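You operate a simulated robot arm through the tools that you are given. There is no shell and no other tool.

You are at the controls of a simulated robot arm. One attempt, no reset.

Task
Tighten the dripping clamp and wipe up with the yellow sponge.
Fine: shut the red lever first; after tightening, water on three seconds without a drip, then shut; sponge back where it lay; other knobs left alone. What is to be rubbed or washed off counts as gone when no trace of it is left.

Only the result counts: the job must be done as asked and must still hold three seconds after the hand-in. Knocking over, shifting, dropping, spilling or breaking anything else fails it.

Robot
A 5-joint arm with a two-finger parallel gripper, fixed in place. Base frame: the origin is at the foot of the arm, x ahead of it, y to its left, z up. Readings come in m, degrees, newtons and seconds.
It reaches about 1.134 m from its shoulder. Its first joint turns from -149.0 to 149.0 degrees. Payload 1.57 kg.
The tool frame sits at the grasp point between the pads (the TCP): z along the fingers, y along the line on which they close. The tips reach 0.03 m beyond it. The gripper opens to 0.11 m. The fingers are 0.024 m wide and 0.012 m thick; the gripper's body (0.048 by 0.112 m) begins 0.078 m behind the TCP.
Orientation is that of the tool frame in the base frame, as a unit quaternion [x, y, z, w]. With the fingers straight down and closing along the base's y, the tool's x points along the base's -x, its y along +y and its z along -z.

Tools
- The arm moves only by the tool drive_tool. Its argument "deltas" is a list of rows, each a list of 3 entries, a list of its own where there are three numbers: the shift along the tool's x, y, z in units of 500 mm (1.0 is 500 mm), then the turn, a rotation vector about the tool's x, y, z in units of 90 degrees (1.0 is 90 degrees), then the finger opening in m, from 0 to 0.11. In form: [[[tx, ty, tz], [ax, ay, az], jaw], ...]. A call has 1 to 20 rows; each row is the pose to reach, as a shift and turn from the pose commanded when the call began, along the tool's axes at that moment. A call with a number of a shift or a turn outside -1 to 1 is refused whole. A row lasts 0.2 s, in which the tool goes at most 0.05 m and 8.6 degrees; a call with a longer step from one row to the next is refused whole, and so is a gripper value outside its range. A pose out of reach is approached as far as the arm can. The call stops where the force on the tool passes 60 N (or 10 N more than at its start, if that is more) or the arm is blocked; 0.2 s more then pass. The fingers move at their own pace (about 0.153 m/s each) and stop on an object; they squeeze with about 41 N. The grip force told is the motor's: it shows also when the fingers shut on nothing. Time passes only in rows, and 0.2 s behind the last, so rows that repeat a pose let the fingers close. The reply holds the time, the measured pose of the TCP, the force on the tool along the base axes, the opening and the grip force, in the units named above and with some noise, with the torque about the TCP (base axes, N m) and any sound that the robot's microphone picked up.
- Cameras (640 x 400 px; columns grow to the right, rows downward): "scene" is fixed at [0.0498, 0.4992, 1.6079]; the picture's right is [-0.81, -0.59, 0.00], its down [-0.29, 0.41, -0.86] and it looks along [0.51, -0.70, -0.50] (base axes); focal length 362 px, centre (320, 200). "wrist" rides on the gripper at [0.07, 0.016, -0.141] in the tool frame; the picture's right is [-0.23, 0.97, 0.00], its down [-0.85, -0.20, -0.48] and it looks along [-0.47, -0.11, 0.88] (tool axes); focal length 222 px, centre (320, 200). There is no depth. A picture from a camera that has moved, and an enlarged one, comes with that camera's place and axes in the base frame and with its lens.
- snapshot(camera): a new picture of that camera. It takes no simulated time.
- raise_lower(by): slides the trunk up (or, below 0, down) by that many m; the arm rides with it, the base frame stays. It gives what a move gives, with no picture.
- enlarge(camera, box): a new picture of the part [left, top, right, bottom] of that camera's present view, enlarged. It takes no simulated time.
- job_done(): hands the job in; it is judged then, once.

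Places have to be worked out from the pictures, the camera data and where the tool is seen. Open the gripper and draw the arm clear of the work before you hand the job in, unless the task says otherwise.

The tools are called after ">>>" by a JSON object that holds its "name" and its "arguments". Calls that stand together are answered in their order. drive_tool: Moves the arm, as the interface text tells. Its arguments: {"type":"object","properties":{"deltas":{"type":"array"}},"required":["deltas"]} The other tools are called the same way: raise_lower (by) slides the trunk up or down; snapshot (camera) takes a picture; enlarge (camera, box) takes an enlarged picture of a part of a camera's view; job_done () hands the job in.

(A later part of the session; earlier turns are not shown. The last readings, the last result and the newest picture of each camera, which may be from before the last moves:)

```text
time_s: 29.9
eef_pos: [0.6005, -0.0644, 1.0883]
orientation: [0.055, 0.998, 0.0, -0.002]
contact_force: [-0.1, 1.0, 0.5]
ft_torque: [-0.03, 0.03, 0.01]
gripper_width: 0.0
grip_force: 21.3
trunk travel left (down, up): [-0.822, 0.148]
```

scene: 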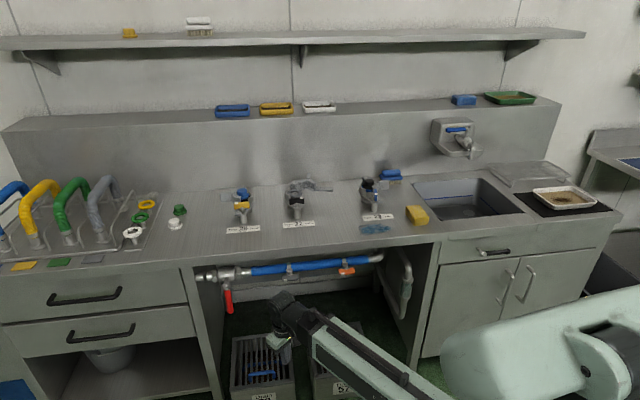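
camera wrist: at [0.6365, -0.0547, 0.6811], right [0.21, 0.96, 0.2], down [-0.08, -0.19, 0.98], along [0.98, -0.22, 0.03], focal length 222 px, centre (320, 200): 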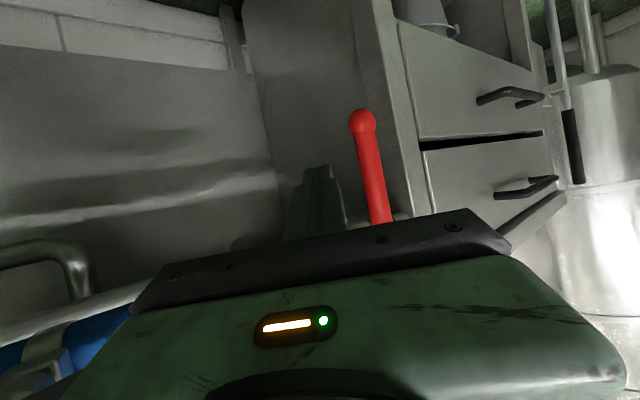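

Height is now 1.088. I'll swing back to clamp 29 in two moves, opening the jaws and aligning the spin to the knob wing.

>>> {"name": "drive_tool", "arguments": {"deltas": [[[-0.0053, -0.088, 0], [0, 0, 0.03675], 0.06], [[-0.0106, -0.176, 0], [0, 0, 0.0735], 0.06], [[-0.0159, -0.264, 0], [0, 0, 0.11025], 0.06], [[-0.0212, -0.352, 0], [0, 0, 0.147], 0.06], [[-0.0265, -0.44, 0], [0, 0, 0.18375], 0.06], [[-0.0318, -0.528, 0], [0, 0, 0.2205], 0.06]]}}

>>> {"name": "drive_tool", "arguments": {"deltas": [[[-0.0348, -0.081, 0], [0, 0, 0.03675], 0.06], [[-0.0696, -0.162, 0], [0, 0, 0.0735], 0.06], [[-0.1044, -0.243, 0], [0, 0, 0.11025], 0.06], [[-0.1392, -0.324, 0], [0, 0, 0.147], 0.06], [[-0.174, -0.405, 0], [0, 0, 0.18375], 0.06], [[-0.209, -0.486, 0], [0, 0, 0.2205], 0.06], [[-0.209, -0.486, 0], [0, 0, 0.2205], 0.06]]}}

>>> {"name": "snapshot", "arguments": {"camera": "wrist"}}

>>> {"name": "enlarge", "arguments": {"camera": "scene", "box": [300, 110, 460, 210]}}

```text
time_s: 31.3
eef_pos: [0.5879, -0.332, 1.0896]
orientation: [0.225, 0.974, 0.0, -0.001]
contact_force: [-0.2, -0.1, -0.4]
ft_torque: [0.0, -0.01, -0.01]
gripper_width: 0.0599
grip_force: 0.1
trunk travel left (down, up): [-0.822, 0.148]
```

```text
time_s: 32.9
eef_pos: [0.5756, -0.5921, 1.0901]
orientation: [0.391, 0.92, 0.0, -0.001]
contact_force: [0.1, 0.3, 0.4]
ft_torque: [0.01, 0.01, -0.01]
gripper_width: 0.0597
grip_force: 0.1
trunk travel left (down, up): [-0.822, 0.148]
```

```text
taken
camera wrist: at [0.5386, -0.5316, 1.2295], right [0.86, 0.51, 0.0], down [0.45, -0.75, 0.48], along [0.24, -0.41, -0.88], focal length 222 px, centre (320, 200)
```

wrist: 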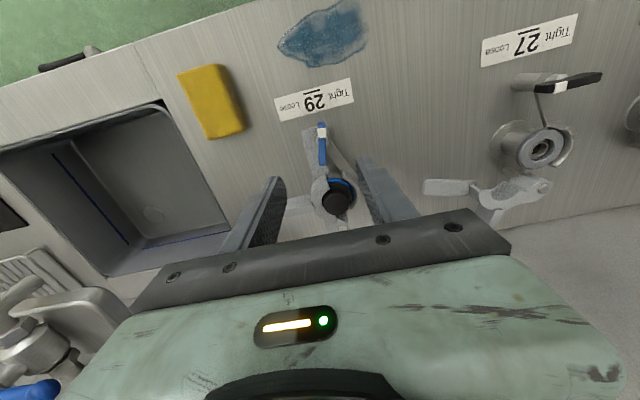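

```text
4.00 times, centred on (380, 160) of scene
camera zoom: at [0.0498, 0.4992, 1.6079], right [-0.81, -0.59, 0.0], down [-0.29, 0.41, -0.86], along [0.51, -0.7, -0.5], focal length 1446 px, centre (80, 360)
```

zoom: 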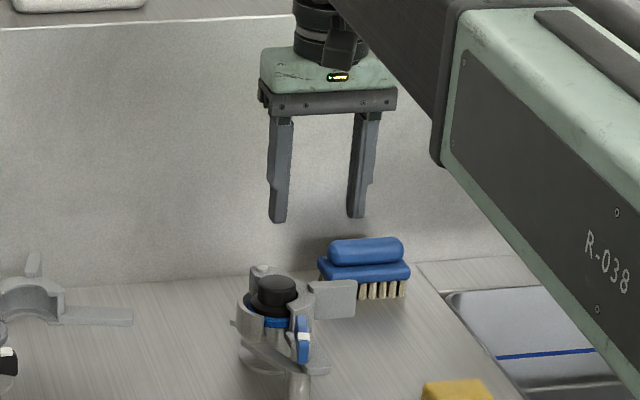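

I'll enlarge the knob from this position to triangulate it.

>>> {"name": "enlarge", "arguments": {"camera": "wrist", "box": [272, 105, 368, 165]}}

>>> {"name": "enlarge", "arguments": {"camera": "scene", "box": [345, 165, 409, 205]}}

```text
6.67 times, centred on (320, 135) of wrist
camera zoom: at [0.5386, -0.5316, 1.2295], right [0.86, 0.51, 0.0], down [0.45, -0.75, 0.48], along [0.24, -0.41, -0.88], focal length 1481 px, centre (320, 633)
```

zoom: 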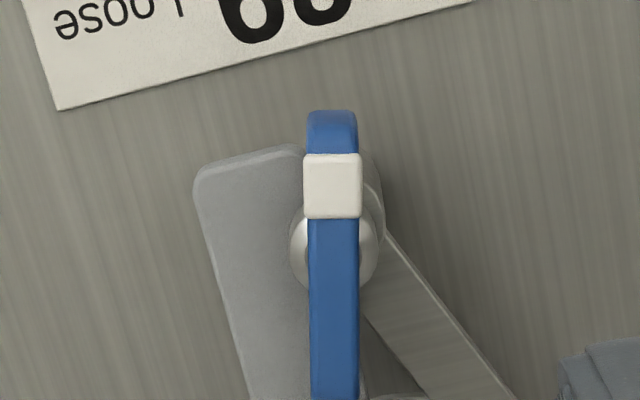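

```text
10.00 times, centred on (377, 185) of scene
camera zoom: at [0.0498, 0.4992, 1.6079], right [-0.81, -0.59, 0.0], down [-0.29, 0.41, -0.86], along [0.51, -0.7, -0.5], focal length 3616 px, centre (-250, 350)
```

zoom: 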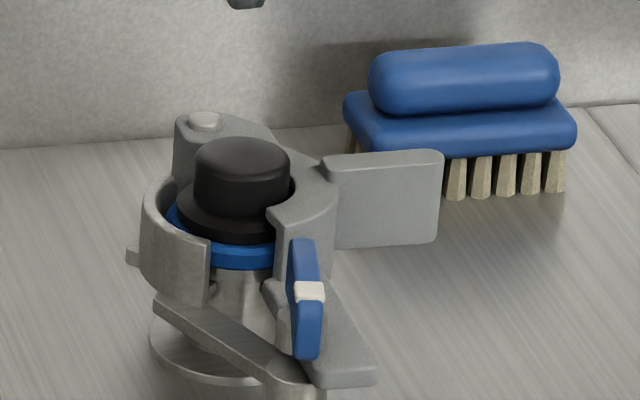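

The TCP is nearly above the wing centre, and the wing is about 13° off the tool's x axis (mark toward azimuth ≈120°; Tight is at ≈45°). I'll lower 6 cm, staying above the cap, for a closer look at the clearance between wing and ring.

>>> {"name": "raise_lower", "arguments": {"by": -0.06}}

>>> {"name": "snapshot", "arguments": {"camera": "wrist"}}

>>> {"name": "enlarge", "arguments": {"camera": "wrist", "box": [240, 100, 400, 200]}}

```text
time_s: 33.9
eef_pos: [0.5766, -0.5915, 1.0292]
orientation: [0.39, 0.921, 0.0, -0.001]
contact_force: [-0.1, 0.4, 0.4]
ft_torque: [0.0, 0.0, 0.01]
gripper_width: 0.0597
grip_force: 0.1
trunk travel left (down, up): [-0.762, 0.208]
```

```text
taken
camera wrist: at [0.5387, -0.5311, 1.1696], right [0.86, 0.51, 0.0], down [0.45, -0.75, 0.48], along [0.24, -0.41, -0.88], focal length 222 px, centre (320, 200)
```

wrist: 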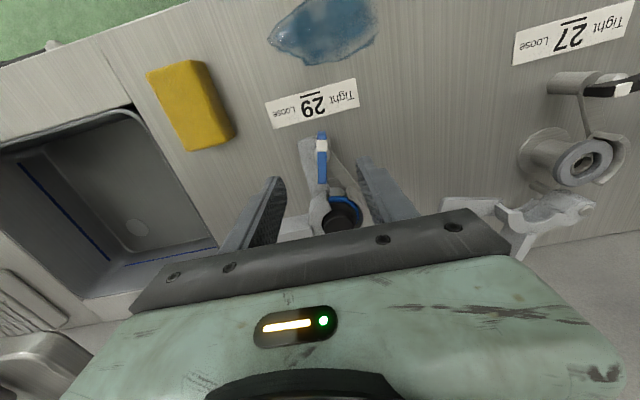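

```text
4.00 times, centred on (320, 150) of wrist
camera zoom: at [0.5387, -0.5311, 1.1696], right [0.86, 0.51, 0.0], down [0.45, -0.75, 0.48], along [0.24, -0.41, -0.88], focal length 888 px, centre (320, 400)
```

zoom: 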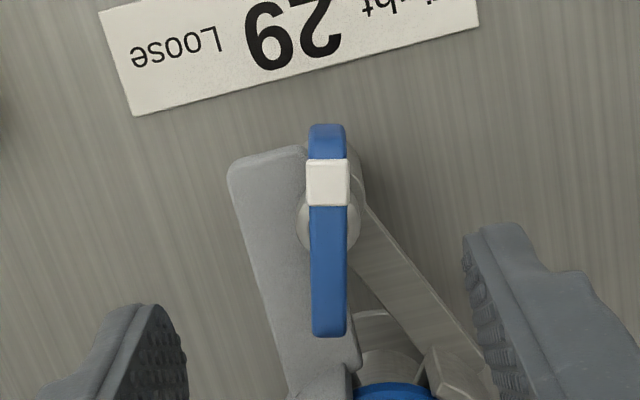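

The two heights put the wing centre at about (0.579, -0.597), top z≈0.945, about 10 mm thick and 48 mm long, with roughly 3 cm to the ring behind it, enough to grip and spin. I'll align the jaws to the wing by turning 13.5° and centring.

>>> {"name": "drive_tool", "arguments": {"deltas": [[[-0.005, -0.001, 0], [0, 0, 0.075], 0.045], [[-0.0104, -0.002, 0], [0, 0, 0.15], 0.045], [[-0.0104, -0.002, 0], [0, 0, 0.15], 0.045]]}}

>>> {"name": "raise_lower", "arguments": {"by": -0.035}}

>>> {"name": "snapshot", "arguments": {"camera": "wrist"}}

>>> {"name": "enlarge", "arguments": {"camera": "wrist", "box": [240, 100, 400, 200]}}

>>> {"name": "enlarge", "arguments": {"camera": "scene", "box": [325, 130, 421, 190]}}

```text
time_s: 34.7
eef_pos: [0.5791, -0.596, 1.0287]
orientation: [0.497, 0.868, 0.001, -0.001]
contact_force: [0.3, -0.7, -0.7]
ft_torque: [-0.01, 0.01, 0.01]
gripper_width: 0.0452
grip_force: 0.0
trunk travel left (down, up): [-0.762, 0.208]
```

```text
time_s: 35.5
eef_pos: [0.5788, -0.5959, 0.9934]
orientation: [0.496, 0.868, 0.002, -0.001]
contact_force: [-0.3, 0.7, 0.9]
ft_torque: [0.0, -0.03, -0.03]
gripper_width: 0.0451
grip_force: 0.1
trunk travel left (down, up): [-0.727, 0.243]
```

```text
taken
camera wrist: at [0.5569, -0.5287, 1.1346], right [0.95, 0.3, 0.0], down [0.26, -0.84, 0.48], along [0.14, -0.46, -0.88], focal length 222 px, centre (320, 200)
```

wrist: 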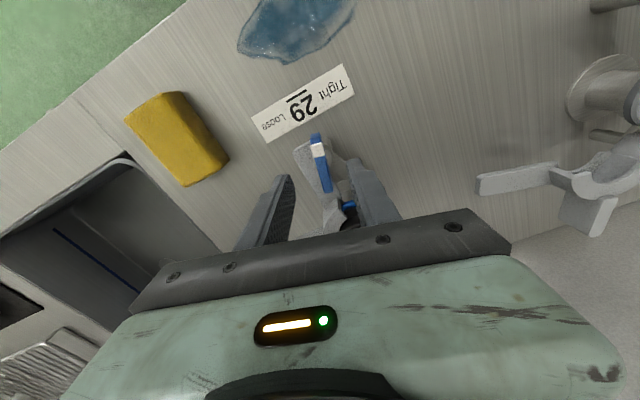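

```text
4.00 times, centred on (320, 150) of wrist
camera zoom: at [0.5569, -0.5287, 1.1346], right [0.95, 0.3, 0.0], down [0.26, -0.84, 0.48], along [0.14, -0.46, -0.88], focal length 888 px, centre (320, 400)
```

zoom: 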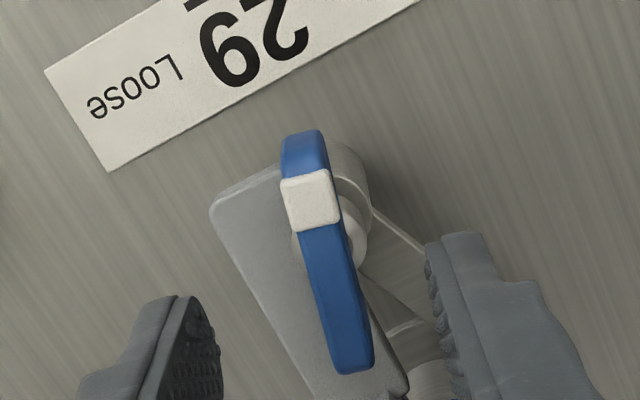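

```text
6.67 times, centred on (373, 160) of scene
camera zoom: at [0.0498, 0.4992, 1.6079], right [-0.81, -0.59, 0.0], down [-0.29, 0.41, -0.86], along [0.51, -0.7, -0.5], focal length 2411 px, centre (-33, 467)
```

zoom: 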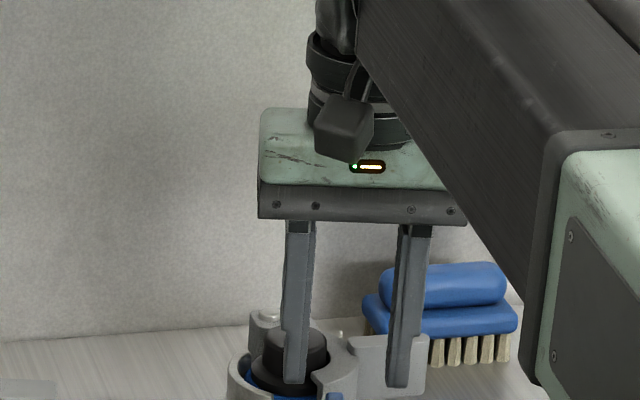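

The wing is within about 1° of the tool's x axis and within 2 mm of centre. I'll trim the offset, narrow the jaws, and lower so the fingertips straddle the wing's upper part.

>>> {"name": "drive_tool", "arguments": {"deltas": [[[-0.0028, 0.004, 0], [0, 0, 0], 0.034], [[-0.0028, 0.004, 0], [0, 0, 0], 0.034]]}}

>>> {"name": "raise_lower", "arguments": {"by": -0.03}}

>>> {"name": "snapshot", "arguments": {"camera": "wrist"}}

>>> {"name": "enlarge", "arguments": {"camera": "wrist", "box": [240, 120, 400, 220]}}

>>> {"name": "enlarge", "arguments": {"camera": "scene", "box": [325, 150, 421, 210]}}

```text
time_s: 36.1
eef_pos: [0.5807, -0.5955, 0.9939]
orientation: [0.496, 0.868, 0.0, 0.0]
contact_force: [0.0, 0.8, 0.1]
ft_torque: [0.01, 0.0, -0.01]
gripper_width: 0.0341
grip_force: 0.0
trunk travel left (down, up): [-0.727, 0.243]
```

```text
time_s: 36.8
eef_pos: [0.5816, -0.5965, 0.9637]
orientation: [0.496, 0.868, 0.0, 0.0]
contact_force: [-0.5, 0.2, 0.1]
ft_torque: [0.0, -0.04, -0.03]
gripper_width: 0.0339
grip_force: 0.1
trunk travel left (down, up): [-0.697, 0.273]
```

```text
taken
camera wrist: at [0.5592, -0.5289, 1.1045], right [0.95, 0.3, 0.0], down [0.26, -0.84, 0.48], along [0.14, -0.46, -0.88], focal length 222 px, centre (320, 200)
```

wrist: 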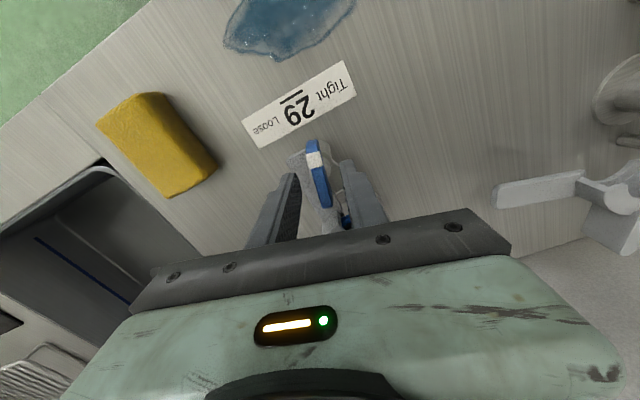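

```text
4.00 times, centred on (320, 170) of wrist
camera zoom: at [0.5592, -0.5289, 1.1045], right [0.95, 0.3, 0.0], down [0.26, -0.84, 0.48], along [0.14, -0.46, -0.88], focal length 888 px, centre (320, 320)
```

zoom: 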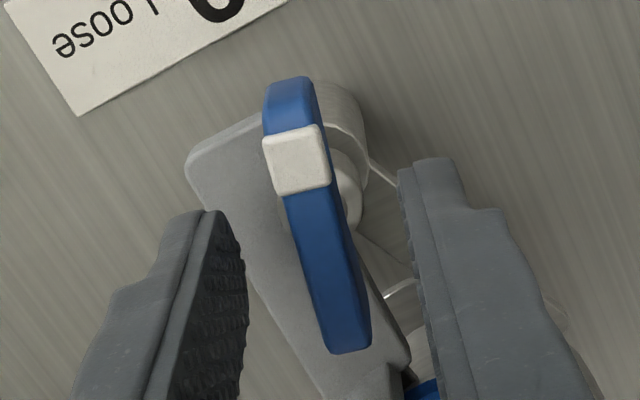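

```text
6.67 times, centred on (373, 180) of scene
camera zoom: at [0.0498, 0.4992, 1.6079], right [-0.81, -0.59, 0.0], down [-0.29, 0.41, -0.86], along [0.51, -0.7, -0.5], focal length 2411 px, centre (-33, 333)
```

zoom: 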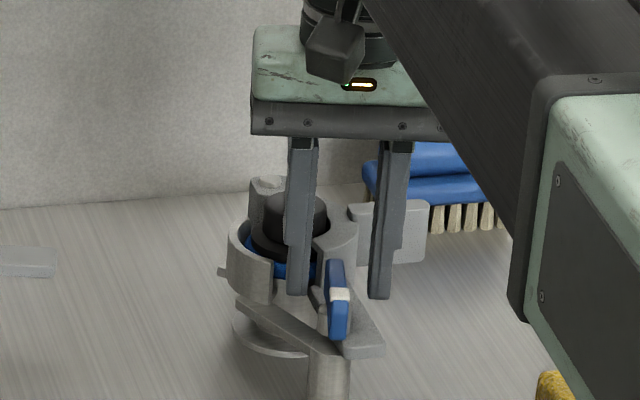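

The scene view shows the fingertips straddling the wing, centred. I'll lower 7 mm more for a better bite, then close.

>>> {"name": "raise_lower", "arguments": {"by": -0.007}}

>>> {"name": "drive_tool", "arguments": {"deltas": [[[0, 0, 0], [0, 0, 0], 0.02], [[0, 0, 0], [0, 0, 0], 0.006], [[0, 0, 0], [0, 0, 0], 0.0], [[0, 0, 0], [0, 0, 0], 0.0]]}}

>>> {"name": "enlarge", "arguments": {"camera": "wrist", "box": [240, 120, 400, 220]}}

>>> {"name": "enlarge", "arguments": {"camera": "scene", "box": [325, 150, 421, 210]}}

```text
time_s: 37.4
eef_pos: [0.5808, -0.5957, 0.9564]
orientation: [0.496, 0.869, 0.001, -0.001]
contact_force: [0.9, -0.5, -0.3]
ft_torque: [-0.04, 0.0, -0.03]
gripper_width: 0.0337
grip_force: 0.0
trunk travel left (down, up): [-0.69, 0.28]
```

```text
time_s: 38.4
eef_pos: [0.5811, -0.5963, 0.9563]
orientation: [0.496, 0.868, 0.0, -0.001]
contact_force: [1.5, 0.0, 0.9]
ft_torque: [0.21, 0.0, 0.01]
gripper_width: 0.0096
grip_force: 28.5
trunk travel left (down, up): [-0.69, 0.28]
```

```text
4.00 times, centred on (320, 170) of wrist
camera zoom: at [0.5594, -0.5288, 1.0976], right [0.95, 0.3, 0.0], down [0.26, -0.84, 0.48], along [0.14, -0.46, -0.88], focal length 888 px, centre (320, 320)
```

zoom: 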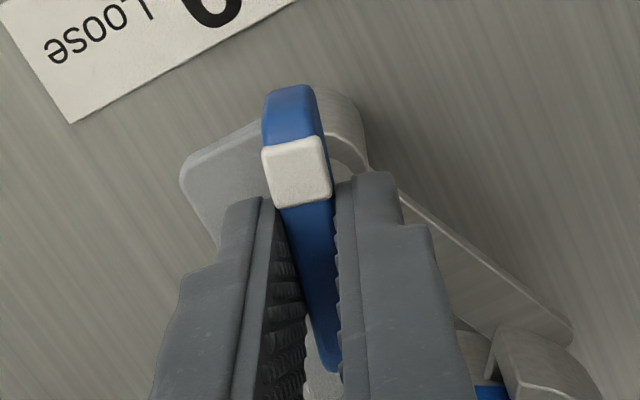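

```text
6.67 times, centred on (373, 180) of scene
camera zoom: at [0.0498, 0.4992, 1.6079], right [-0.81, -0.59, 0.0], down [-0.29, 0.41, -0.86], along [0.51, -0.7, -0.5], focal length 2411 px, centre (-33, 333)
```

zoom: 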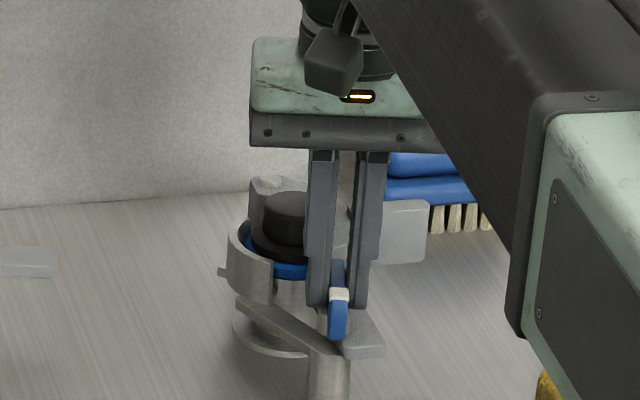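

The wing is gripped, with a width of 9.6 mm. I'll turn it clockwise from above, toward Tight, in steps of 7.5° and watch the torque.

>>> {"name": "drive_tool", "arguments": {"deltas": [[[0, 0, 0], [0, 0, 0.083], 0.0], [[0, 0, 0], [0, 0, 0.167], 0.0], [[0, 0, 0], [0, 0, 0.25], 0.0]]}}

>>> {"name": "enlarge", "arguments": {"camera": "wrist", "box": [240, 120, 400, 220]}}

>>> {"name": "enlarge", "arguments": {"camera": "scene", "box": [325, 150, 421, 210]}}

```text
time_s: 39.2
eef_pos: [0.5806, -0.5967, 0.9575]
orientation: [0.657, 0.754, -0.001, -0.001]
contact_force: [-2.2, 1.0, -1.1]
ft_torque: [-0.28, -0.15, 0.02]
gripper_width: 0.0099
grip_force: 28.4
trunk travel left (down, up): [-0.69, 0.28]
```

```text
4.00 times, centred on (320, 170) of wrist
camera zoom: at [0.5872, -0.5259, 1.0975], right [1.0, -0.09, 0.0], down [-0.08, -0.87, 0.48], along [-0.04, -0.48, -0.88], focal length 888 px, centre (320, 320)
```

zoom: 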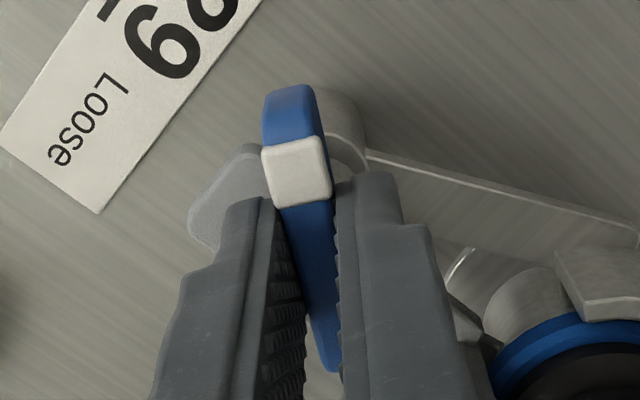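

```text
6.67 times, centred on (373, 180) of scene
camera zoom: at [0.0498, 0.4992, 1.6079], right [-0.81, -0.59, 0.0], down [-0.29, 0.41, -0.86], along [0.51, -0.7, -0.5], focal length 2411 px, centre (-33, 333)
```

zoom: 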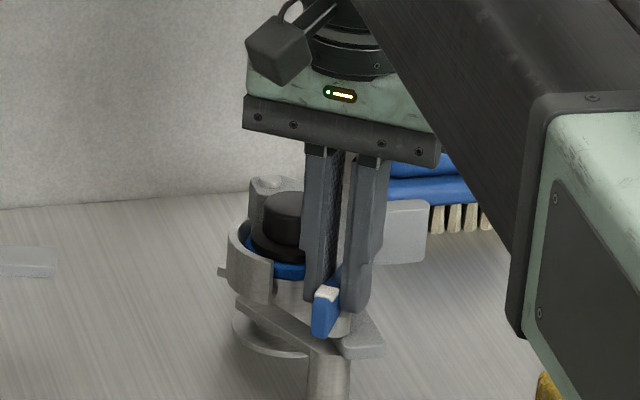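

The wing follows the grip with low torque. Continuing toward Tight.

>>> {"name": "drive_tool", "arguments": {"deltas": [[[0, 0, 0], [0, 0, 0.083], 0.0], [[0, 0, 0], [0, 0, 0.167], 0.0], [[0, 0, 0], [0, 0, 0.25], 0.0]]}}

>>> {"name": "enlarge", "arguments": {"camera": "wrist", "box": [240, 120, 400, 220]}}

>>> {"name": "enlarge", "arguments": {"camera": "scene", "box": [325, 150, 421, 210]}}

```text
time_s: 40.0
eef_pos: [0.5811, -0.5952, 0.9563]
orientation: [0.791, 0.612, -0.001, 0.0]
contact_force: [-3.8, 0.3, -2.4]
ft_torque: [0.37, -0.11, -0.02]
gripper_width: 0.0097
grip_force: 28.4
trunk travel left (down, up): [-0.69, 0.28]
```

```text
4.00 times, centred on (320, 170) of wrist
camera zoom: at [0.6137, -0.5339, 1.0975], right [0.89, -0.47, 0.0], down [-0.41, -0.78, 0.48], along [-0.22, -0.42, -0.88], focal length 888 px, centre (320, 320)
```

zoom: 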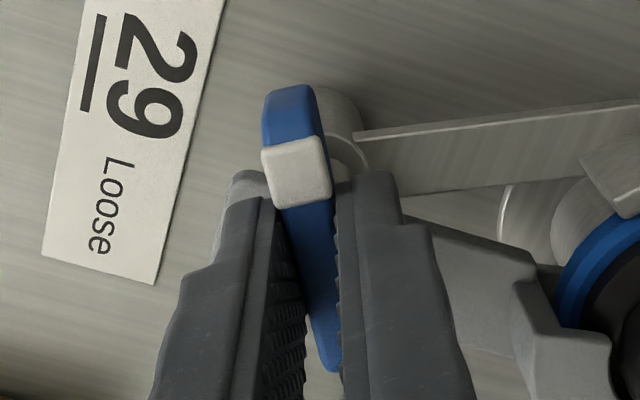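

```text
6.67 times, centred on (373, 180) of scene
camera zoom: at [0.0498, 0.4992, 1.6079], right [-0.81, -0.59, 0.0], down [-0.29, 0.41, -0.86], along [0.51, -0.7, -0.5], focal length 2411 px, centre (-33, 333)
```

zoom: 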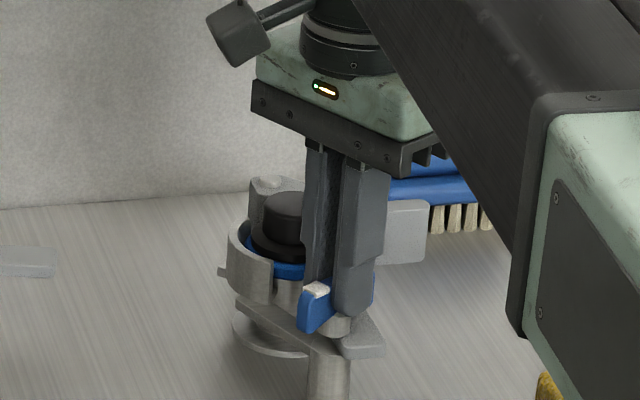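

The mark is now at about 75° azimuth, with Tight at about 45°. I'll continue another 22°.

>>> {"name": "drive_tool", "arguments": {"deltas": [[[0, 0, 0], [0, 0, 0.083], 0.0], [[0, 0, 0], [0, 0, 0.167], 0.0], [[0, 0, 0], [0, 0, 0.25], 0.0]]}}

>>> {"name": "enlarge", "arguments": {"camera": "wrist", "box": [240, 120, 400, 220]}}

>>> {"name": "enlarge", "arguments": {"camera": "scene", "box": [325, 150, 421, 210]}}

```text
time_s: 40.8
eef_pos: [0.5806, -0.5963, 0.9568]
orientation: [0.895, 0.446, 0.0, -0.001]
contact_force: [-7.7, 2.8, -6.2]
ft_torque: [0.48, -0.44, 0.0]
gripper_width: 0.0101
grip_force: 28.3
trunk travel left (down, up): [-0.69, 0.28]
```

```text
4.00 times, centred on (320, 170) of wrist
camera zoom: at [0.6351, -0.5514, 1.0975], right [0.64, -0.77, 0.0], down [-0.67, -0.56, 0.48], along [-0.37, -0.3, -0.88], focal length 888 px, centre (320, 320)
```

zoom: 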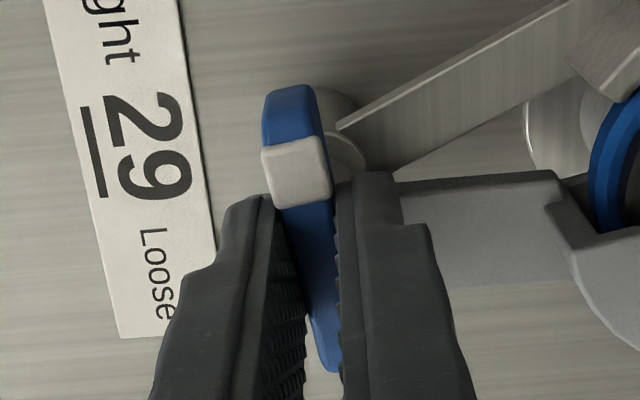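

```text
6.67 times, centred on (373, 180) of scene
camera zoom: at [0.0498, 0.4992, 1.6079], right [-0.81, -0.59, 0.0], down [-0.29, 0.41, -0.86], along [0.51, -0.7, -0.5], focal length 2411 px, centre (-33, 333)
```

zoom: 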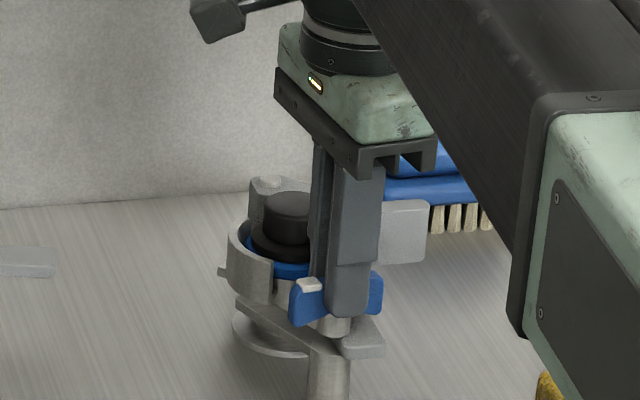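

The mark is at about 53°, with side force around 8 N and no stop yet. I'll turn about 8° more, then test.

>>> {"name": "drive_tool", "arguments": {"deltas": [[[0, 0, 0], [0, 0, 0.045], 0.0], [[0, 0, 0], [0, 0, 0.09], 0.0], [[0, 0, 0], [0, 0, 0.09], 0.0]]}}

>>> {"name": "enlarge", "arguments": {"camera": "wrist", "box": [240, 120, 400, 220]}}

>>> {"name": "enlarge", "arguments": {"camera": "scene", "box": [220, 150, 420, 275]}}

```text
time_s: 41.6
eef_pos: [0.5809, -0.5967, 0.9568]
orientation: [0.924, 0.382, -0.001, -0.001]
contact_force: [-17.6, 13.5, -18.4]
ft_torque: [0.22, -0.03, 0.25]
gripper_width: 0.01
grip_force: 28.4
trunk travel left (down, up): [-0.69, 0.28]
```

```text
4.00 times, centred on (320, 170) of wrist
camera zoom: at [0.6411, -0.5596, 1.0975], right [0.53, -0.85, 0.0], down [-0.75, -0.46, 0.48], along [-0.41, -0.25, -0.88], focal length 888 px, centre (320, 320)
```

zoom: 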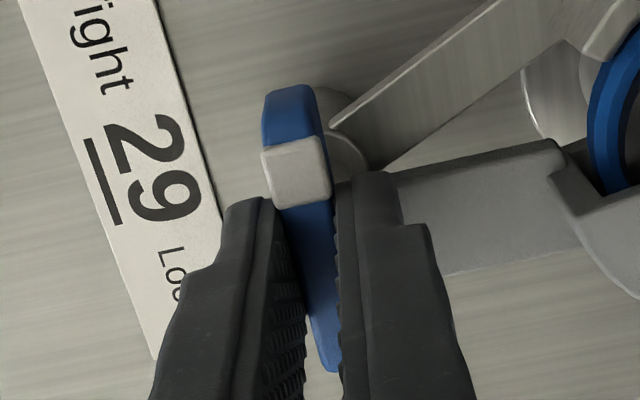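

```text
3.20 times, centred on (320, 212) of scene
camera zoom: at [0.0498, 0.4992, 1.6079], right [-0.81, -0.59, 0.0], down [-0.29, 0.41, -0.86], along [0.51, -0.7, -0.5], focal length 1157 px, centre (320, 160)
```

zoom: 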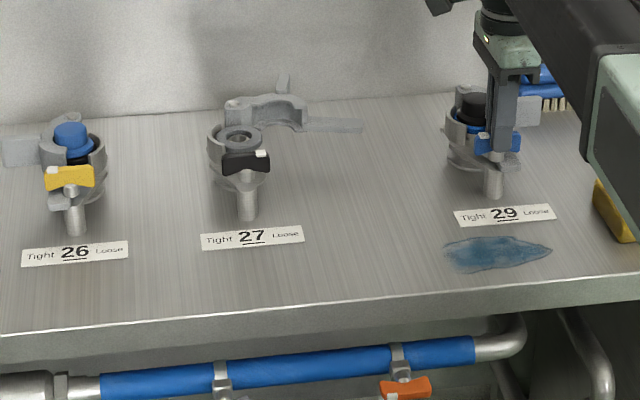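

The mark now lies at 45°, parallel to the label and matching tight clamp 26, and the forces have jumped, which suggests the tightening stop. I'll test with 3° more.

>>> {"name": "drive_tool", "arguments": {"deltas": [[[0, 0, 0], [0, 0, 0.017], 0.0], [[0, 0, 0], [0, 0, 0.034], 0.0], [[0, 0, 0], [0, 0, 0.034], 0.0]]}}

>>> {"name": "enlarge", "arguments": {"camera": "scene", "box": [325, 150, 421, 210]}}

```text
time_s: 42.4
eef_pos: [0.5822, -0.5962, 0.9578]
orientation: [0.934, 0.357, -0.001, -0.001]
contact_force: [-16.7, 11.7, -15.9]
ft_torque: [-0.09, 0.11, 0.7]
gripper_width: 0.011
grip_force: 28.9
trunk travel left (down, up): [-0.69, 0.28]
```

```text
6.67 times, centred on (373, 180) of scene
camera zoom: at [0.0498, 0.4992, 1.6079], right [-0.81, -0.59, 0.0], down [-0.29, 0.41, -0.86], along [0.51, -0.7, -0.5], focal length 2411 px, centre (-33, 333)
```

zoom: 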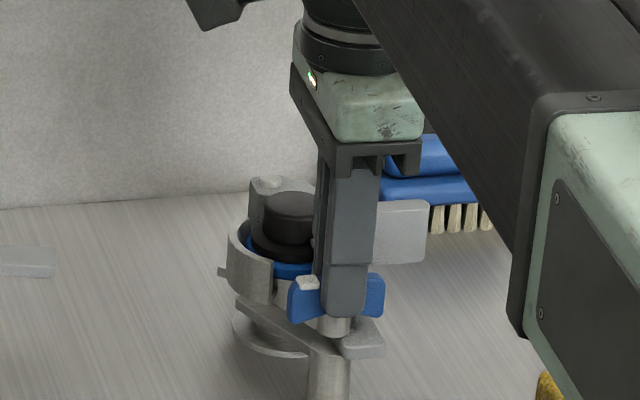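

Torque rose to 0.7 Nm while the pads began to twist on the wing, so the knob is at its tight stop. I'll open the jaws slightly and raise straight up.

>>> {"name": "drive_tool", "arguments": {"deltas": [[[0, 0, 0], [0, 0, 0], 0.022], [[0, 0, 0], [0, 0, 0], 0.022], [[0, 0, 0], [0, 0, 0], 0.022]]}}

>>> {"name": "raise_lower", "arguments": {"by": 0.08}}

>>> {"name": "snapshot", "arguments": {"camera": "wrist"}}

>>> {"name": "enlarge", "arguments": {"camera": "scene", "box": [325, 150, 421, 210]}}

```text
time_s: 43.2
eef_pos: [0.5812, -0.5964, 0.9569]
orientation: [0.934, 0.358, 0.0, -0.001]
contact_force: [-0.3, -0.3, 0.7]
ft_torque: [0.0, -0.04, 0.0]
gripper_width: 0.0224
grip_force: 0.0
trunk travel left (down, up): [-0.69, 0.28]
```

```text
time_s: 44.4
eef_pos: [0.5817, -0.596, 1.0374]
orientation: [0.934, 0.358, 0.0, -0.001]
contact_force: [0.3, 0.6, -0.2]
ft_torque: [-0.01, -0.02, -0.01]
gripper_width: 0.0219
grip_force: 0.1
trunk travel left (down, up): [-0.77, 0.2]
```

```text
taken
camera wrist: at [0.6438, -0.563, 1.1774], right [0.48, -0.88, 0.0], down [-0.77, -0.42, 0.48], along [-0.42, -0.23, -0.88], focal length 222 px, centre (320, 200)
```

wrist: 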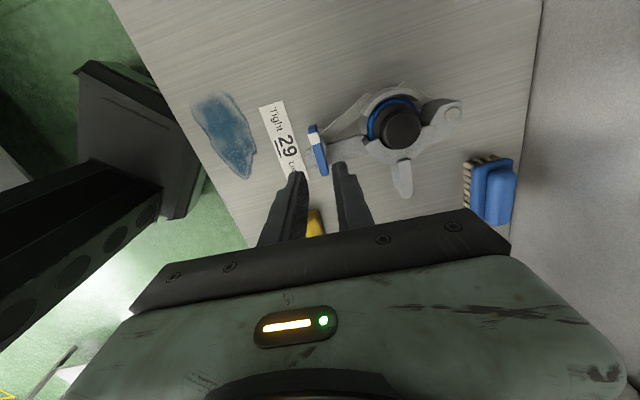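

```text
6.67 times, centred on (373, 180) of scene
camera zoom: at [0.0498, 0.4992, 1.6079], right [-0.81, -0.59, 0.0], down [-0.29, 0.41, -0.86], along [0.51, -0.7, -0.5], focal length 2411 px, centre (-33, 333)
```

zoom: 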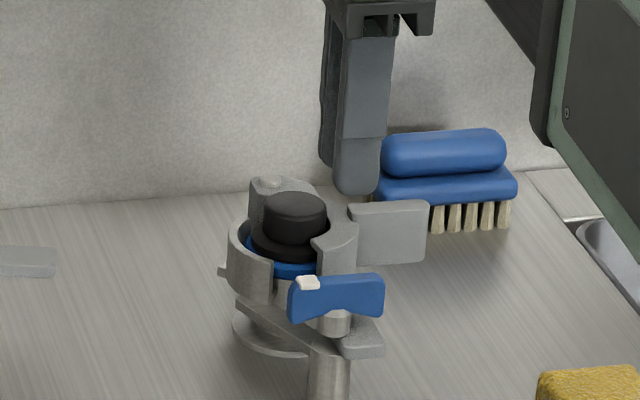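

Knob 29 now sits like the tight clamp 26. Next I'll return to the red lever to turn the water on: swing back at height with the fingers shut, restoring the spin.

>>> {"name": "drive_tool", "arguments": {"deltas": [[[0.0515, -0.057, 0], [0, 0, -0.0889], 0.0], [[0.103, -0.114, 0], [0, 0, -0.1778], 0.0], [[0.1545, -0.171, 0], [0, 0, -0.2667], 0.0], [[0.206, -0.228, 0], [0, 0, -0.3556], 0.0], [[0.2575, -0.285, 0], [0, 0, -0.4445], 0.0], [[0.309, -0.342, 0], [0, 0, -0.5333], 0.0], [[0.3605, -0.399, 0], [0, 0, -0.6222], 0.0], [[0.412, -0.456, 0], [0, 0, -0.7111], 0.0], [[0.4635, -0.513, 0], [0, 0, -0.8], 0.0], [[0.515, -0.57, 0], [0, 0, -0.889], 0.0]]}}

>>> {"name": "drive_tool", "arguments": {"deltas": [[[0.0454, 0.0359, 0], [0, 0, -0.0904], 0.0], [[0.0909, 0.0718, 0], [0, 0, -0.1809], 0.0], [[0.1363, 0.1077, 0], [0, 0, -0.2713], 0.0], [[0.1817, 0.1435, 0], [0, 0, -0.3617], 0.0], [[0.2271, 0.1794, 0], [0, 0, -0.4521], 0.0], [[0.2726, 0.2153, 0], [0, 0, -0.5426], 0.0], [[0.318, 0.2512, 0], [0, 0, -0.633], 0.0], [[0.318, 0.2512, 0], [0, 0, -0.633], 0.0]]}}

>>> {"name": "snapshot", "arguments": {"camera": "scene"}}

```text
time_s: 46.6
eef_pos: [0.5834, -0.2113, 1.0383]
orientation: [0.485, 0.874, 0.001, -0.001]
contact_force: [0.3, 0.5, 0.1]
ft_torque: [-0.01, 0.01, -0.02]
gripper_width: 0.0002
grip_force: 21.6
trunk travel left (down, up): [-0.77, 0.2]
```

```text
time_s: 48.4
eef_pos: [0.6048, -0.0099, 1.037]
orientation: [0.009, 1.0, 0.0, -0.001]
contact_force: [0.0, 0.0, -0.1]
ft_torque: [0.0, 0.02, 0.0]
gripper_width: 0.0002
grip_force: 21.1
trunk travel left (down, up): [-0.77, 0.2]
```

```text
taken
```

scene: 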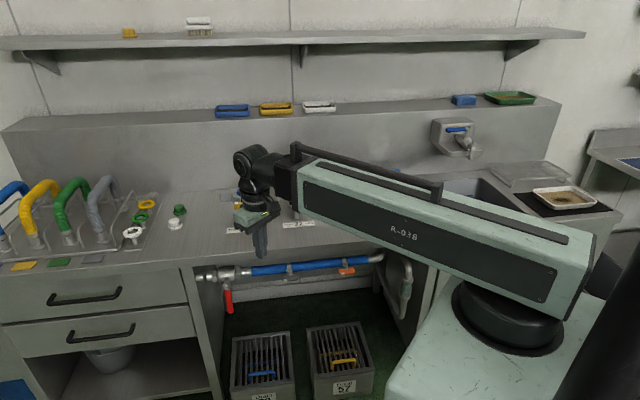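

The gripper is in front of the bench at φ≈-1°. I'll lower the trunk by 0.49 m in two steps.

>>> {"name": "raise_lower", "arguments": {"by": -0.3}}

>>> {"name": "raise_lower", "arguments": {"by": -0.19}}

```text
time_s: 51.4
eef_pos: [0.604, -0.01, 0.7371]
orientation: [0.01, 1.0, 0.001, -0.001]
contact_force: [-0.6, -0.5, 0.2]
ft_torque: [-0.01, -0.03, -0.06]
gripper_width: 0.0
grip_force: 21.6
trunk travel left (down, up): [-0.47, 0.5]
```

```text
time_s: 53.4
eef_pos: [0.604, -0.011, 0.5473]
orientation: [0.009, 1.0, 0.0, -0.001]
contact_force: [0.4, 0.3, -0.3]
ft_torque: [-0.01, -0.02, 0.01]
gripper_width: 0.0004
grip_force: 21.7
trunk travel left (down, up): [-0.28, 0.69]
```

Next I'll tilt 64° forward, so the fingertips come to the +u (left) side of the vertical handle, still short of it.

>>> {"name": "drive_tool", "arguments": {"deltas": [[[-0.0646, 0, -0.0046], [0, -0.0889, 0], 0.0], [[-0.1278, 0, -0.018], [0, -0.1778, 0], 0.0], [[-0.1888, 0, -0.0402], [0, -0.2667, 0], 0.0], [[-0.2458, 0, -0.0706], [0, -0.3556, 0], 0.0], [[-0.2982, 0, -0.1086], [0, -0.4444, 0], 0.0], [[-0.3448, 0, -0.1536], [0, -0.5333, 0], 0.0], [[-0.3846, 0, -0.2046], [0, -0.6222, 0], 0.0], [[-0.417, 0, -0.2606], [0, -0.7111, 0], 0.0], [[-0.417, 0, -0.2606], [0, -0.7111, 0], 0.0]]}}

>>> {"name": "snapshot", "arguments": {"camera": "wrist"}}

>>> {"name": "enlarge", "arguments": {"camera": "scene", "box": [160, 230, 360, 355]}}

```text
time_s: 55.4
eef_pos: [0.8154, -0.0153, 0.6804]
orientation: [0.009, 0.848, -0.005, 0.53]
contact_force: [1.0, -1.2, -0.2]
ft_torque: [-0.01, -0.02, 0.02]
gripper_width: 0.0
grip_force: 21.4
trunk travel left (down, up): [-0.28, 0.69]
```

```text
taken
camera wrist: at [0.6567, 0.0041, 0.6791], right [0.12, 0.97, 0.2], down [-0.06, -0.2, 0.98], along [0.99, -0.13, 0.03], focal length 222 px, centre (320, 200)
```

wrist: 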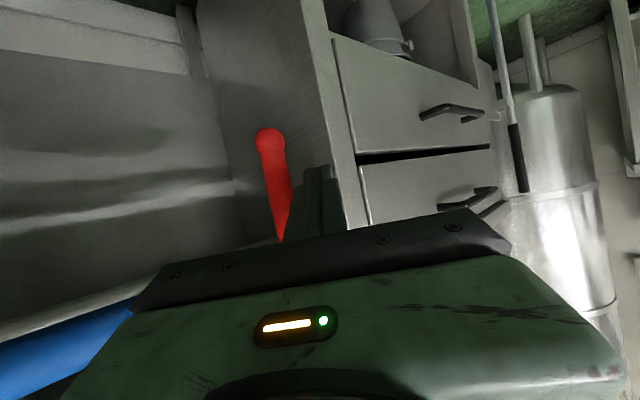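

```text
3.20 times, centred on (260, 292) of scene
camera zoom: at [0.0498, 0.4992, 1.6079], right [-0.81, -0.59, 0.0], down [-0.29, 0.41, -0.86], along [0.51, -0.7, -0.5], focal length 1157 px, centre (512, -96)
```

zoom: 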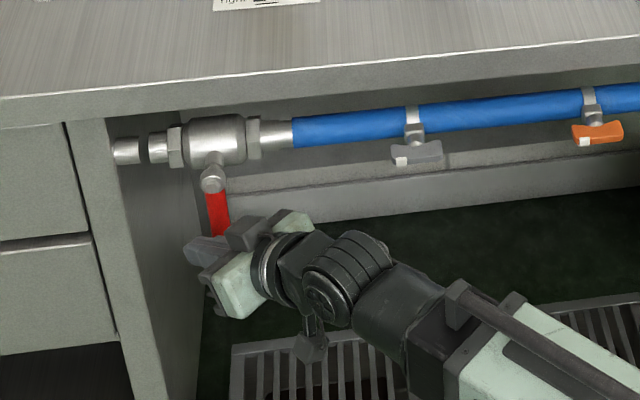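

The fingertips are on the left side of the handle with clearance. I'll extend 3.8 cm radially, then sweep along -u to swing the handle back up toward open.

>>> {"name": "drive_tool", "arguments": {"deltas": [[[-0.0167, 0, 0.0342], [0, 0, 0], 0.0], [[-0.0333, 0, 0.0684], [0, 0, 0], 0.0], [[-0.0333, 0, 0.0684], [0, 0, 0], 0.0]]}}

>>> {"name": "snapshot", "arguments": {"camera": "wrist"}}

```text
time_s: 56.2
eef_pos: [0.8511, -0.016, 0.6813]
orientation: [0.008, 0.849, -0.005, 0.529]
contact_force: [-0.1, 0.0, -0.3]
ft_torque: [-0.02, 0.01, 0.02]
gripper_width: 0.0
grip_force: 21.3
trunk travel left (down, up): [-0.28, 0.69]
```

```text
taken
camera wrist: at [0.6936, 0.0028, 0.679], right [0.12, 0.97, 0.2], down [-0.06, -0.2, 0.98], along [0.99, -0.13, 0.03], focal length 222 px, centre (320, 200)
```

wrist: 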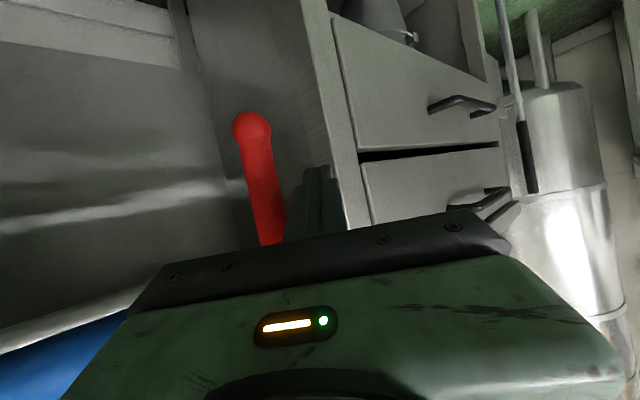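

There is no contact, and the fingertips are alongside the handle's left face. Now I'll sweep along -u.

>>> {"name": "drive_tool", "arguments": {"deltas": [[[0.0091, -0.0216, -0.0187], [0.0078, 0, 0.0038], 0.0], [[0.0182, -0.0432, -0.0374], [0.0157, 0, 0.0076], 0.0], [[0.0274, -0.0648, -0.0562], [0.0235, 0, 0.0115], 0.0], [[0.0365, -0.0864, -0.0749], [0.0313, 0, 0.0153], 0.0]]}}

>>> {"name": "snapshot", "arguments": {"camera": "wrist"}}

```text
time_s: 57.2
eef_pos: [0.809, -0.0579, 0.6801]
orientation: [0.032, 0.849, -0.019, 0.528]
contact_force: [-1.1, 4.8, -0.3]
ft_torque: [-0.1, -0.04, -0.04]
gripper_width: 0.0
grip_force: 21.1
trunk travel left (down, up): [-0.28, 0.69]
```

```text
taken
camera wrist: at [0.6519, -0.0303, 0.679], right [0.17, 0.96, 0.2], down [-0.07, -0.2, 0.98], along [0.98, -0.18, 0.03], focal length 222 px, centre (320, 200)
```

wrist: 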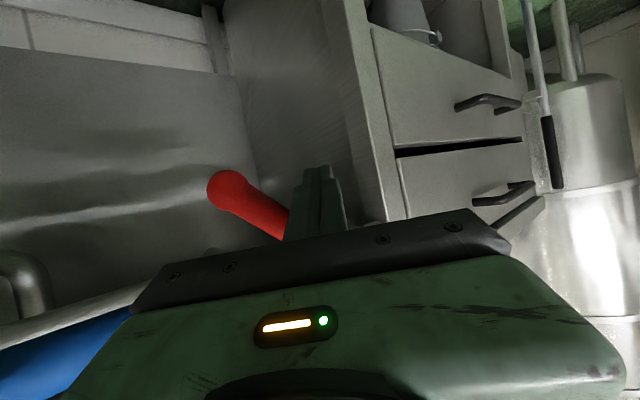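

The handle has swung to about 50° from vertical. I'll check from the scene camera before continuing.

>>> {"name": "enlarge", "arguments": {"camera": "scene", "box": [180, 250, 300, 325]}}

>>> {"name": "enlarge", "arguments": {"camera": "wrist", "box": [180, 130, 380, 255]}}

>>> {"name": "enlarge", "arguments": {"camera": "scene", "box": [340, 165, 460, 240]}}

```text
5.33 times, centred on (240, 288) of scene
camera zoom: at [0.0498, 0.4992, 1.6079], right [-0.81, -0.59, 0.0], down [-0.29, 0.41, -0.86], along [0.51, -0.7, -0.5], focal length 1929 px, centre (747, -267)
```

zoom: 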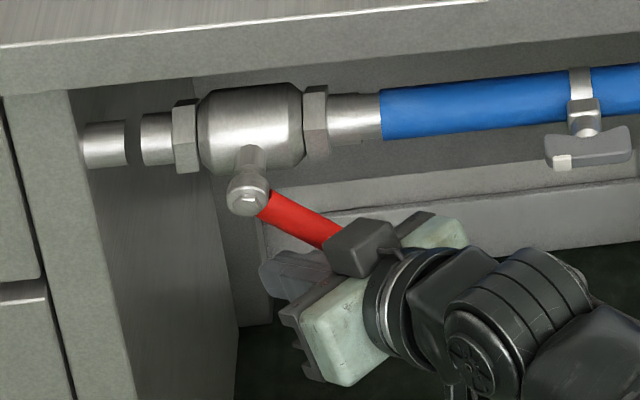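

```text
3.20 times, centred on (280, 192) of wrist
camera zoom: at [0.6519, -0.0303, 0.679], right [0.17, 0.96, 0.2], down [-0.07, -0.2, 0.98], along [0.98, -0.18, 0.03], focal length 711 px, centre (448, 224)
```

zoom: 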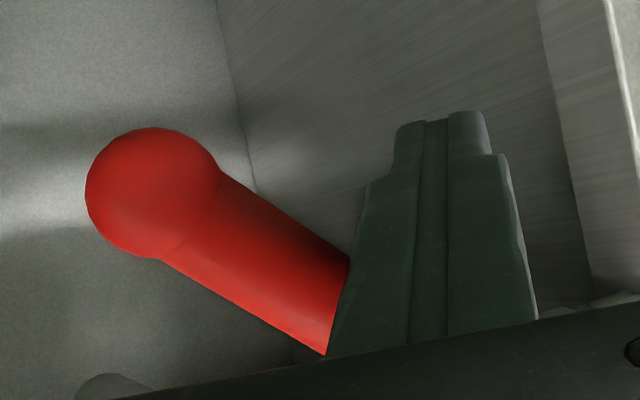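

```text
5.33 times, centred on (400, 202) of scene
camera zoom: at [0.0498, 0.4992, 1.6079], right [-0.81, -0.59, 0.0], down [-0.29, 0.41, -0.86], along [0.51, -0.7, -0.5], focal length 1929 px, centre (-107, 187)
```

zoom: 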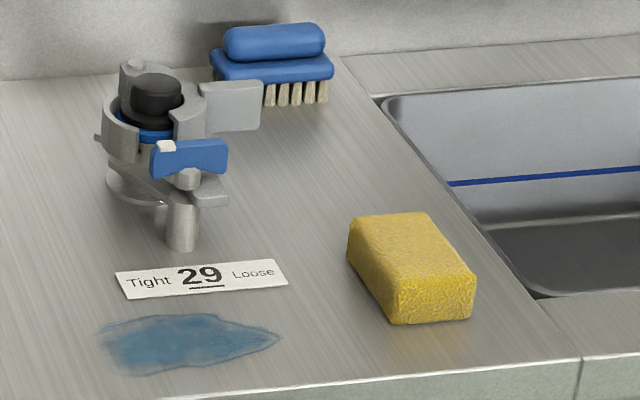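

The handle is in contact with the wider part of the finger and turning freely. Clamp 29 shows no drop. I'll continue 3 cm more along -u, then raise the trunk to lift the handle.

>>> {"name": "drive_tool", "arguments": {"deltas": [[[0.0091, -0.0216, -0.0187], [0.0078, 0, 0.0038], 0.0], [[0.0182, -0.0432, -0.0374], [0.0157, 0, 0.0076], 0.0]]}}

>>> {"name": "snapshot", "arguments": {"camera": "wrist"}}

>>> {"name": "enlarge", "arguments": {"camera": "scene", "box": [180, 250, 300, 325]}}

```text
time_s: 57.8
eef_pos: [0.7878, -0.0776, 0.6795]
orientation: [0.044, 0.848, -0.027, 0.528]
contact_force: [-0.4, 2.0, -0.5]
ft_torque: [-0.03, 0.04, -0.04]
gripper_width: 0.0003
grip_force: 21.3
out of reach, approached as far as the arm can: row 2
trunk travel left (down, up): [-0.28, 0.69]
```

```text
taken
camera wrist: at [0.6302, -0.0462, 0.6789], right [0.2, 0.96, 0.2], down [-0.07, -0.19, 0.98], along [0.98, -0.21, 0.03], focal length 222 px, centre (320, 200)
```

wrist: 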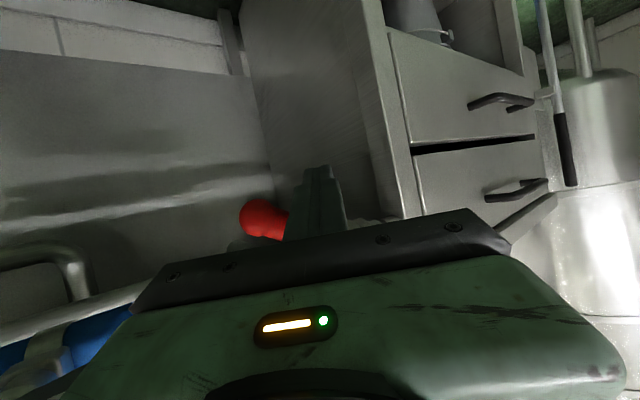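

```text
5.33 times, centred on (240, 288) of scene
camera zoom: at [0.0498, 0.4992, 1.6079], right [-0.81, -0.59, 0.0], down [-0.29, 0.41, -0.86], along [0.51, -0.7, -0.5], focal length 1929 px, centre (747, -267)
```

zoom: 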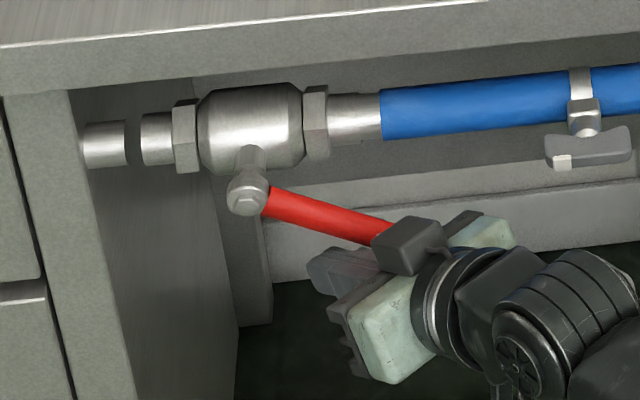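

The handle is about 20° below its open position. I'll raise the trunk in small steps to lift it to the open stop.

>>> {"name": "raise_lower", "arguments": {"by": 0.02}}

>>> {"name": "enlarge", "arguments": {"camera": "scene", "box": [180, 250, 300, 325]}}

>>> {"name": "snapshot", "arguments": {"camera": "wrist"}}

```text
time_s: 58.5
eef_pos: [0.786, -0.077, 0.7017]
orientation: [0.044, 0.847, -0.028, 0.528]
contact_force: [0.4, -0.7, -0.1]
ft_torque: [0.01, 0.02, -0.04]
gripper_width: 0.0004
grip_force: 21.2
trunk travel left (down, up): [-0.3, 0.67]
```

```text
5.33 times, centred on (240, 288) of scene
camera zoom: at [0.0498, 0.4992, 1.6079], right [-0.81, -0.59, 0.0], down [-0.29, 0.41, -0.86], along [0.51, -0.7, -0.5], focal length 1929 px, centre (747, -267)
```

zoom: 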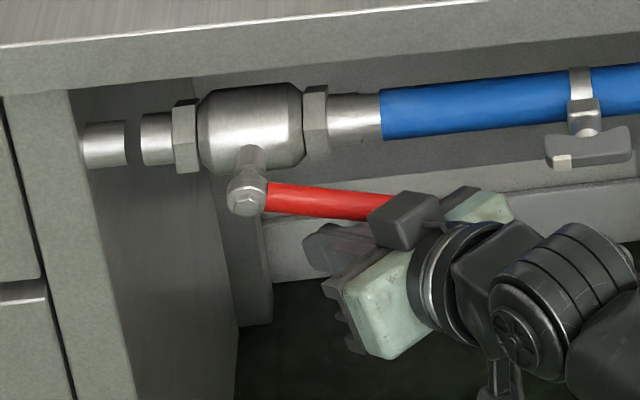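

```text
taken
camera wrist: at [0.6306, -0.0461, 0.6991], right [0.2, 0.96, 0.2], down [-0.07, -0.19, 0.98], along [0.98, -0.21, 0.03], focal length 222 px, centre (320, 200)
```

wrist: 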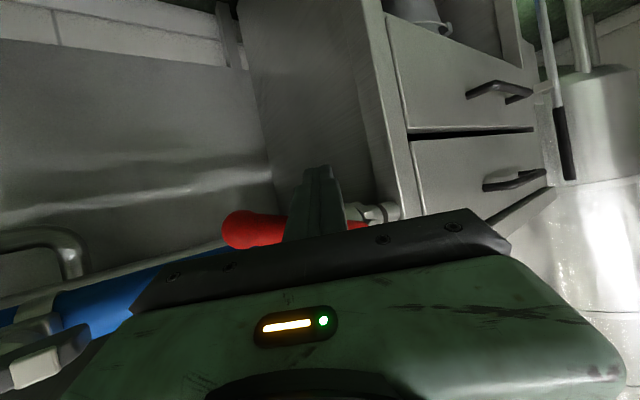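

Almost there. I'll raise it a little more and look for the stop force.

>>> {"name": "raise_lower", "arguments": {"by": 0.01}}

>>> {"name": "enlarge", "arguments": {"camera": "scene", "box": [180, 250, 300, 325]}}

>>> {"name": "enlarge", "arguments": {"camera": "scene", "box": [340, 165, 460, 240]}}

```text
time_s: 59.1
eef_pos: [0.7865, -0.0781, 0.7094]
orientation: [0.044, 0.847, -0.028, 0.529]
contact_force: [-1.3, 1.1, -0.9]
ft_torque: [-0.02, -0.04, -0.03]
gripper_width: 0.0
grip_force: 20.9
trunk travel left (down, up): [-0.31, 0.66]
```

```text
5.33 times, centred on (240, 288) of scene
camera zoom: at [0.0498, 0.4992, 1.6079], right [-0.81, -0.59, 0.0], down [-0.29, 0.41, -0.86], along [0.51, -0.7, -0.5], focal length 1929 px, centre (747, -267)
```

zoom: 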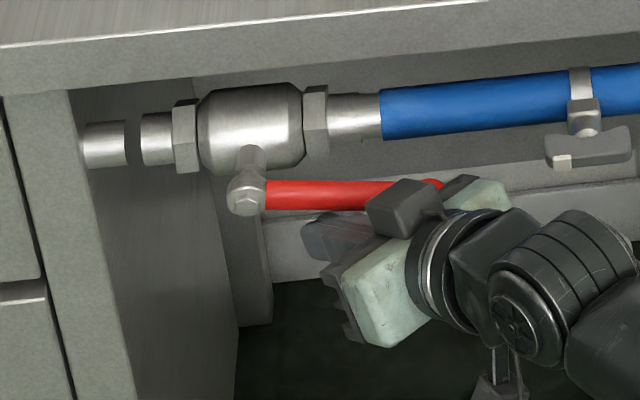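

```text
5.33 times, centred on (400, 202) of scene
camera zoom: at [0.0498, 0.4992, 1.6079], right [-0.81, -0.59, 0.0], down [-0.29, 0.41, -0.86], along [0.51, -0.7, -0.5], focal length 1929 px, centre (-107, 187)
```

zoom: 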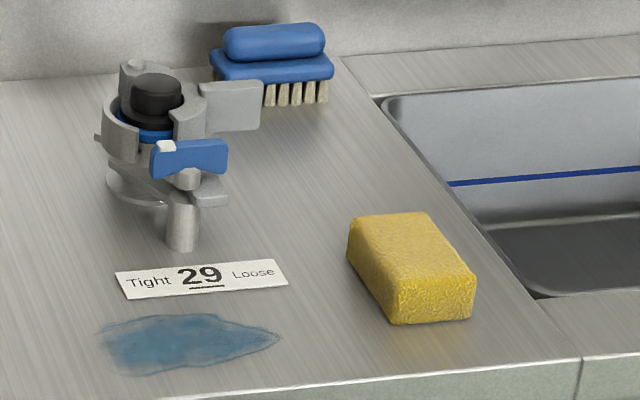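

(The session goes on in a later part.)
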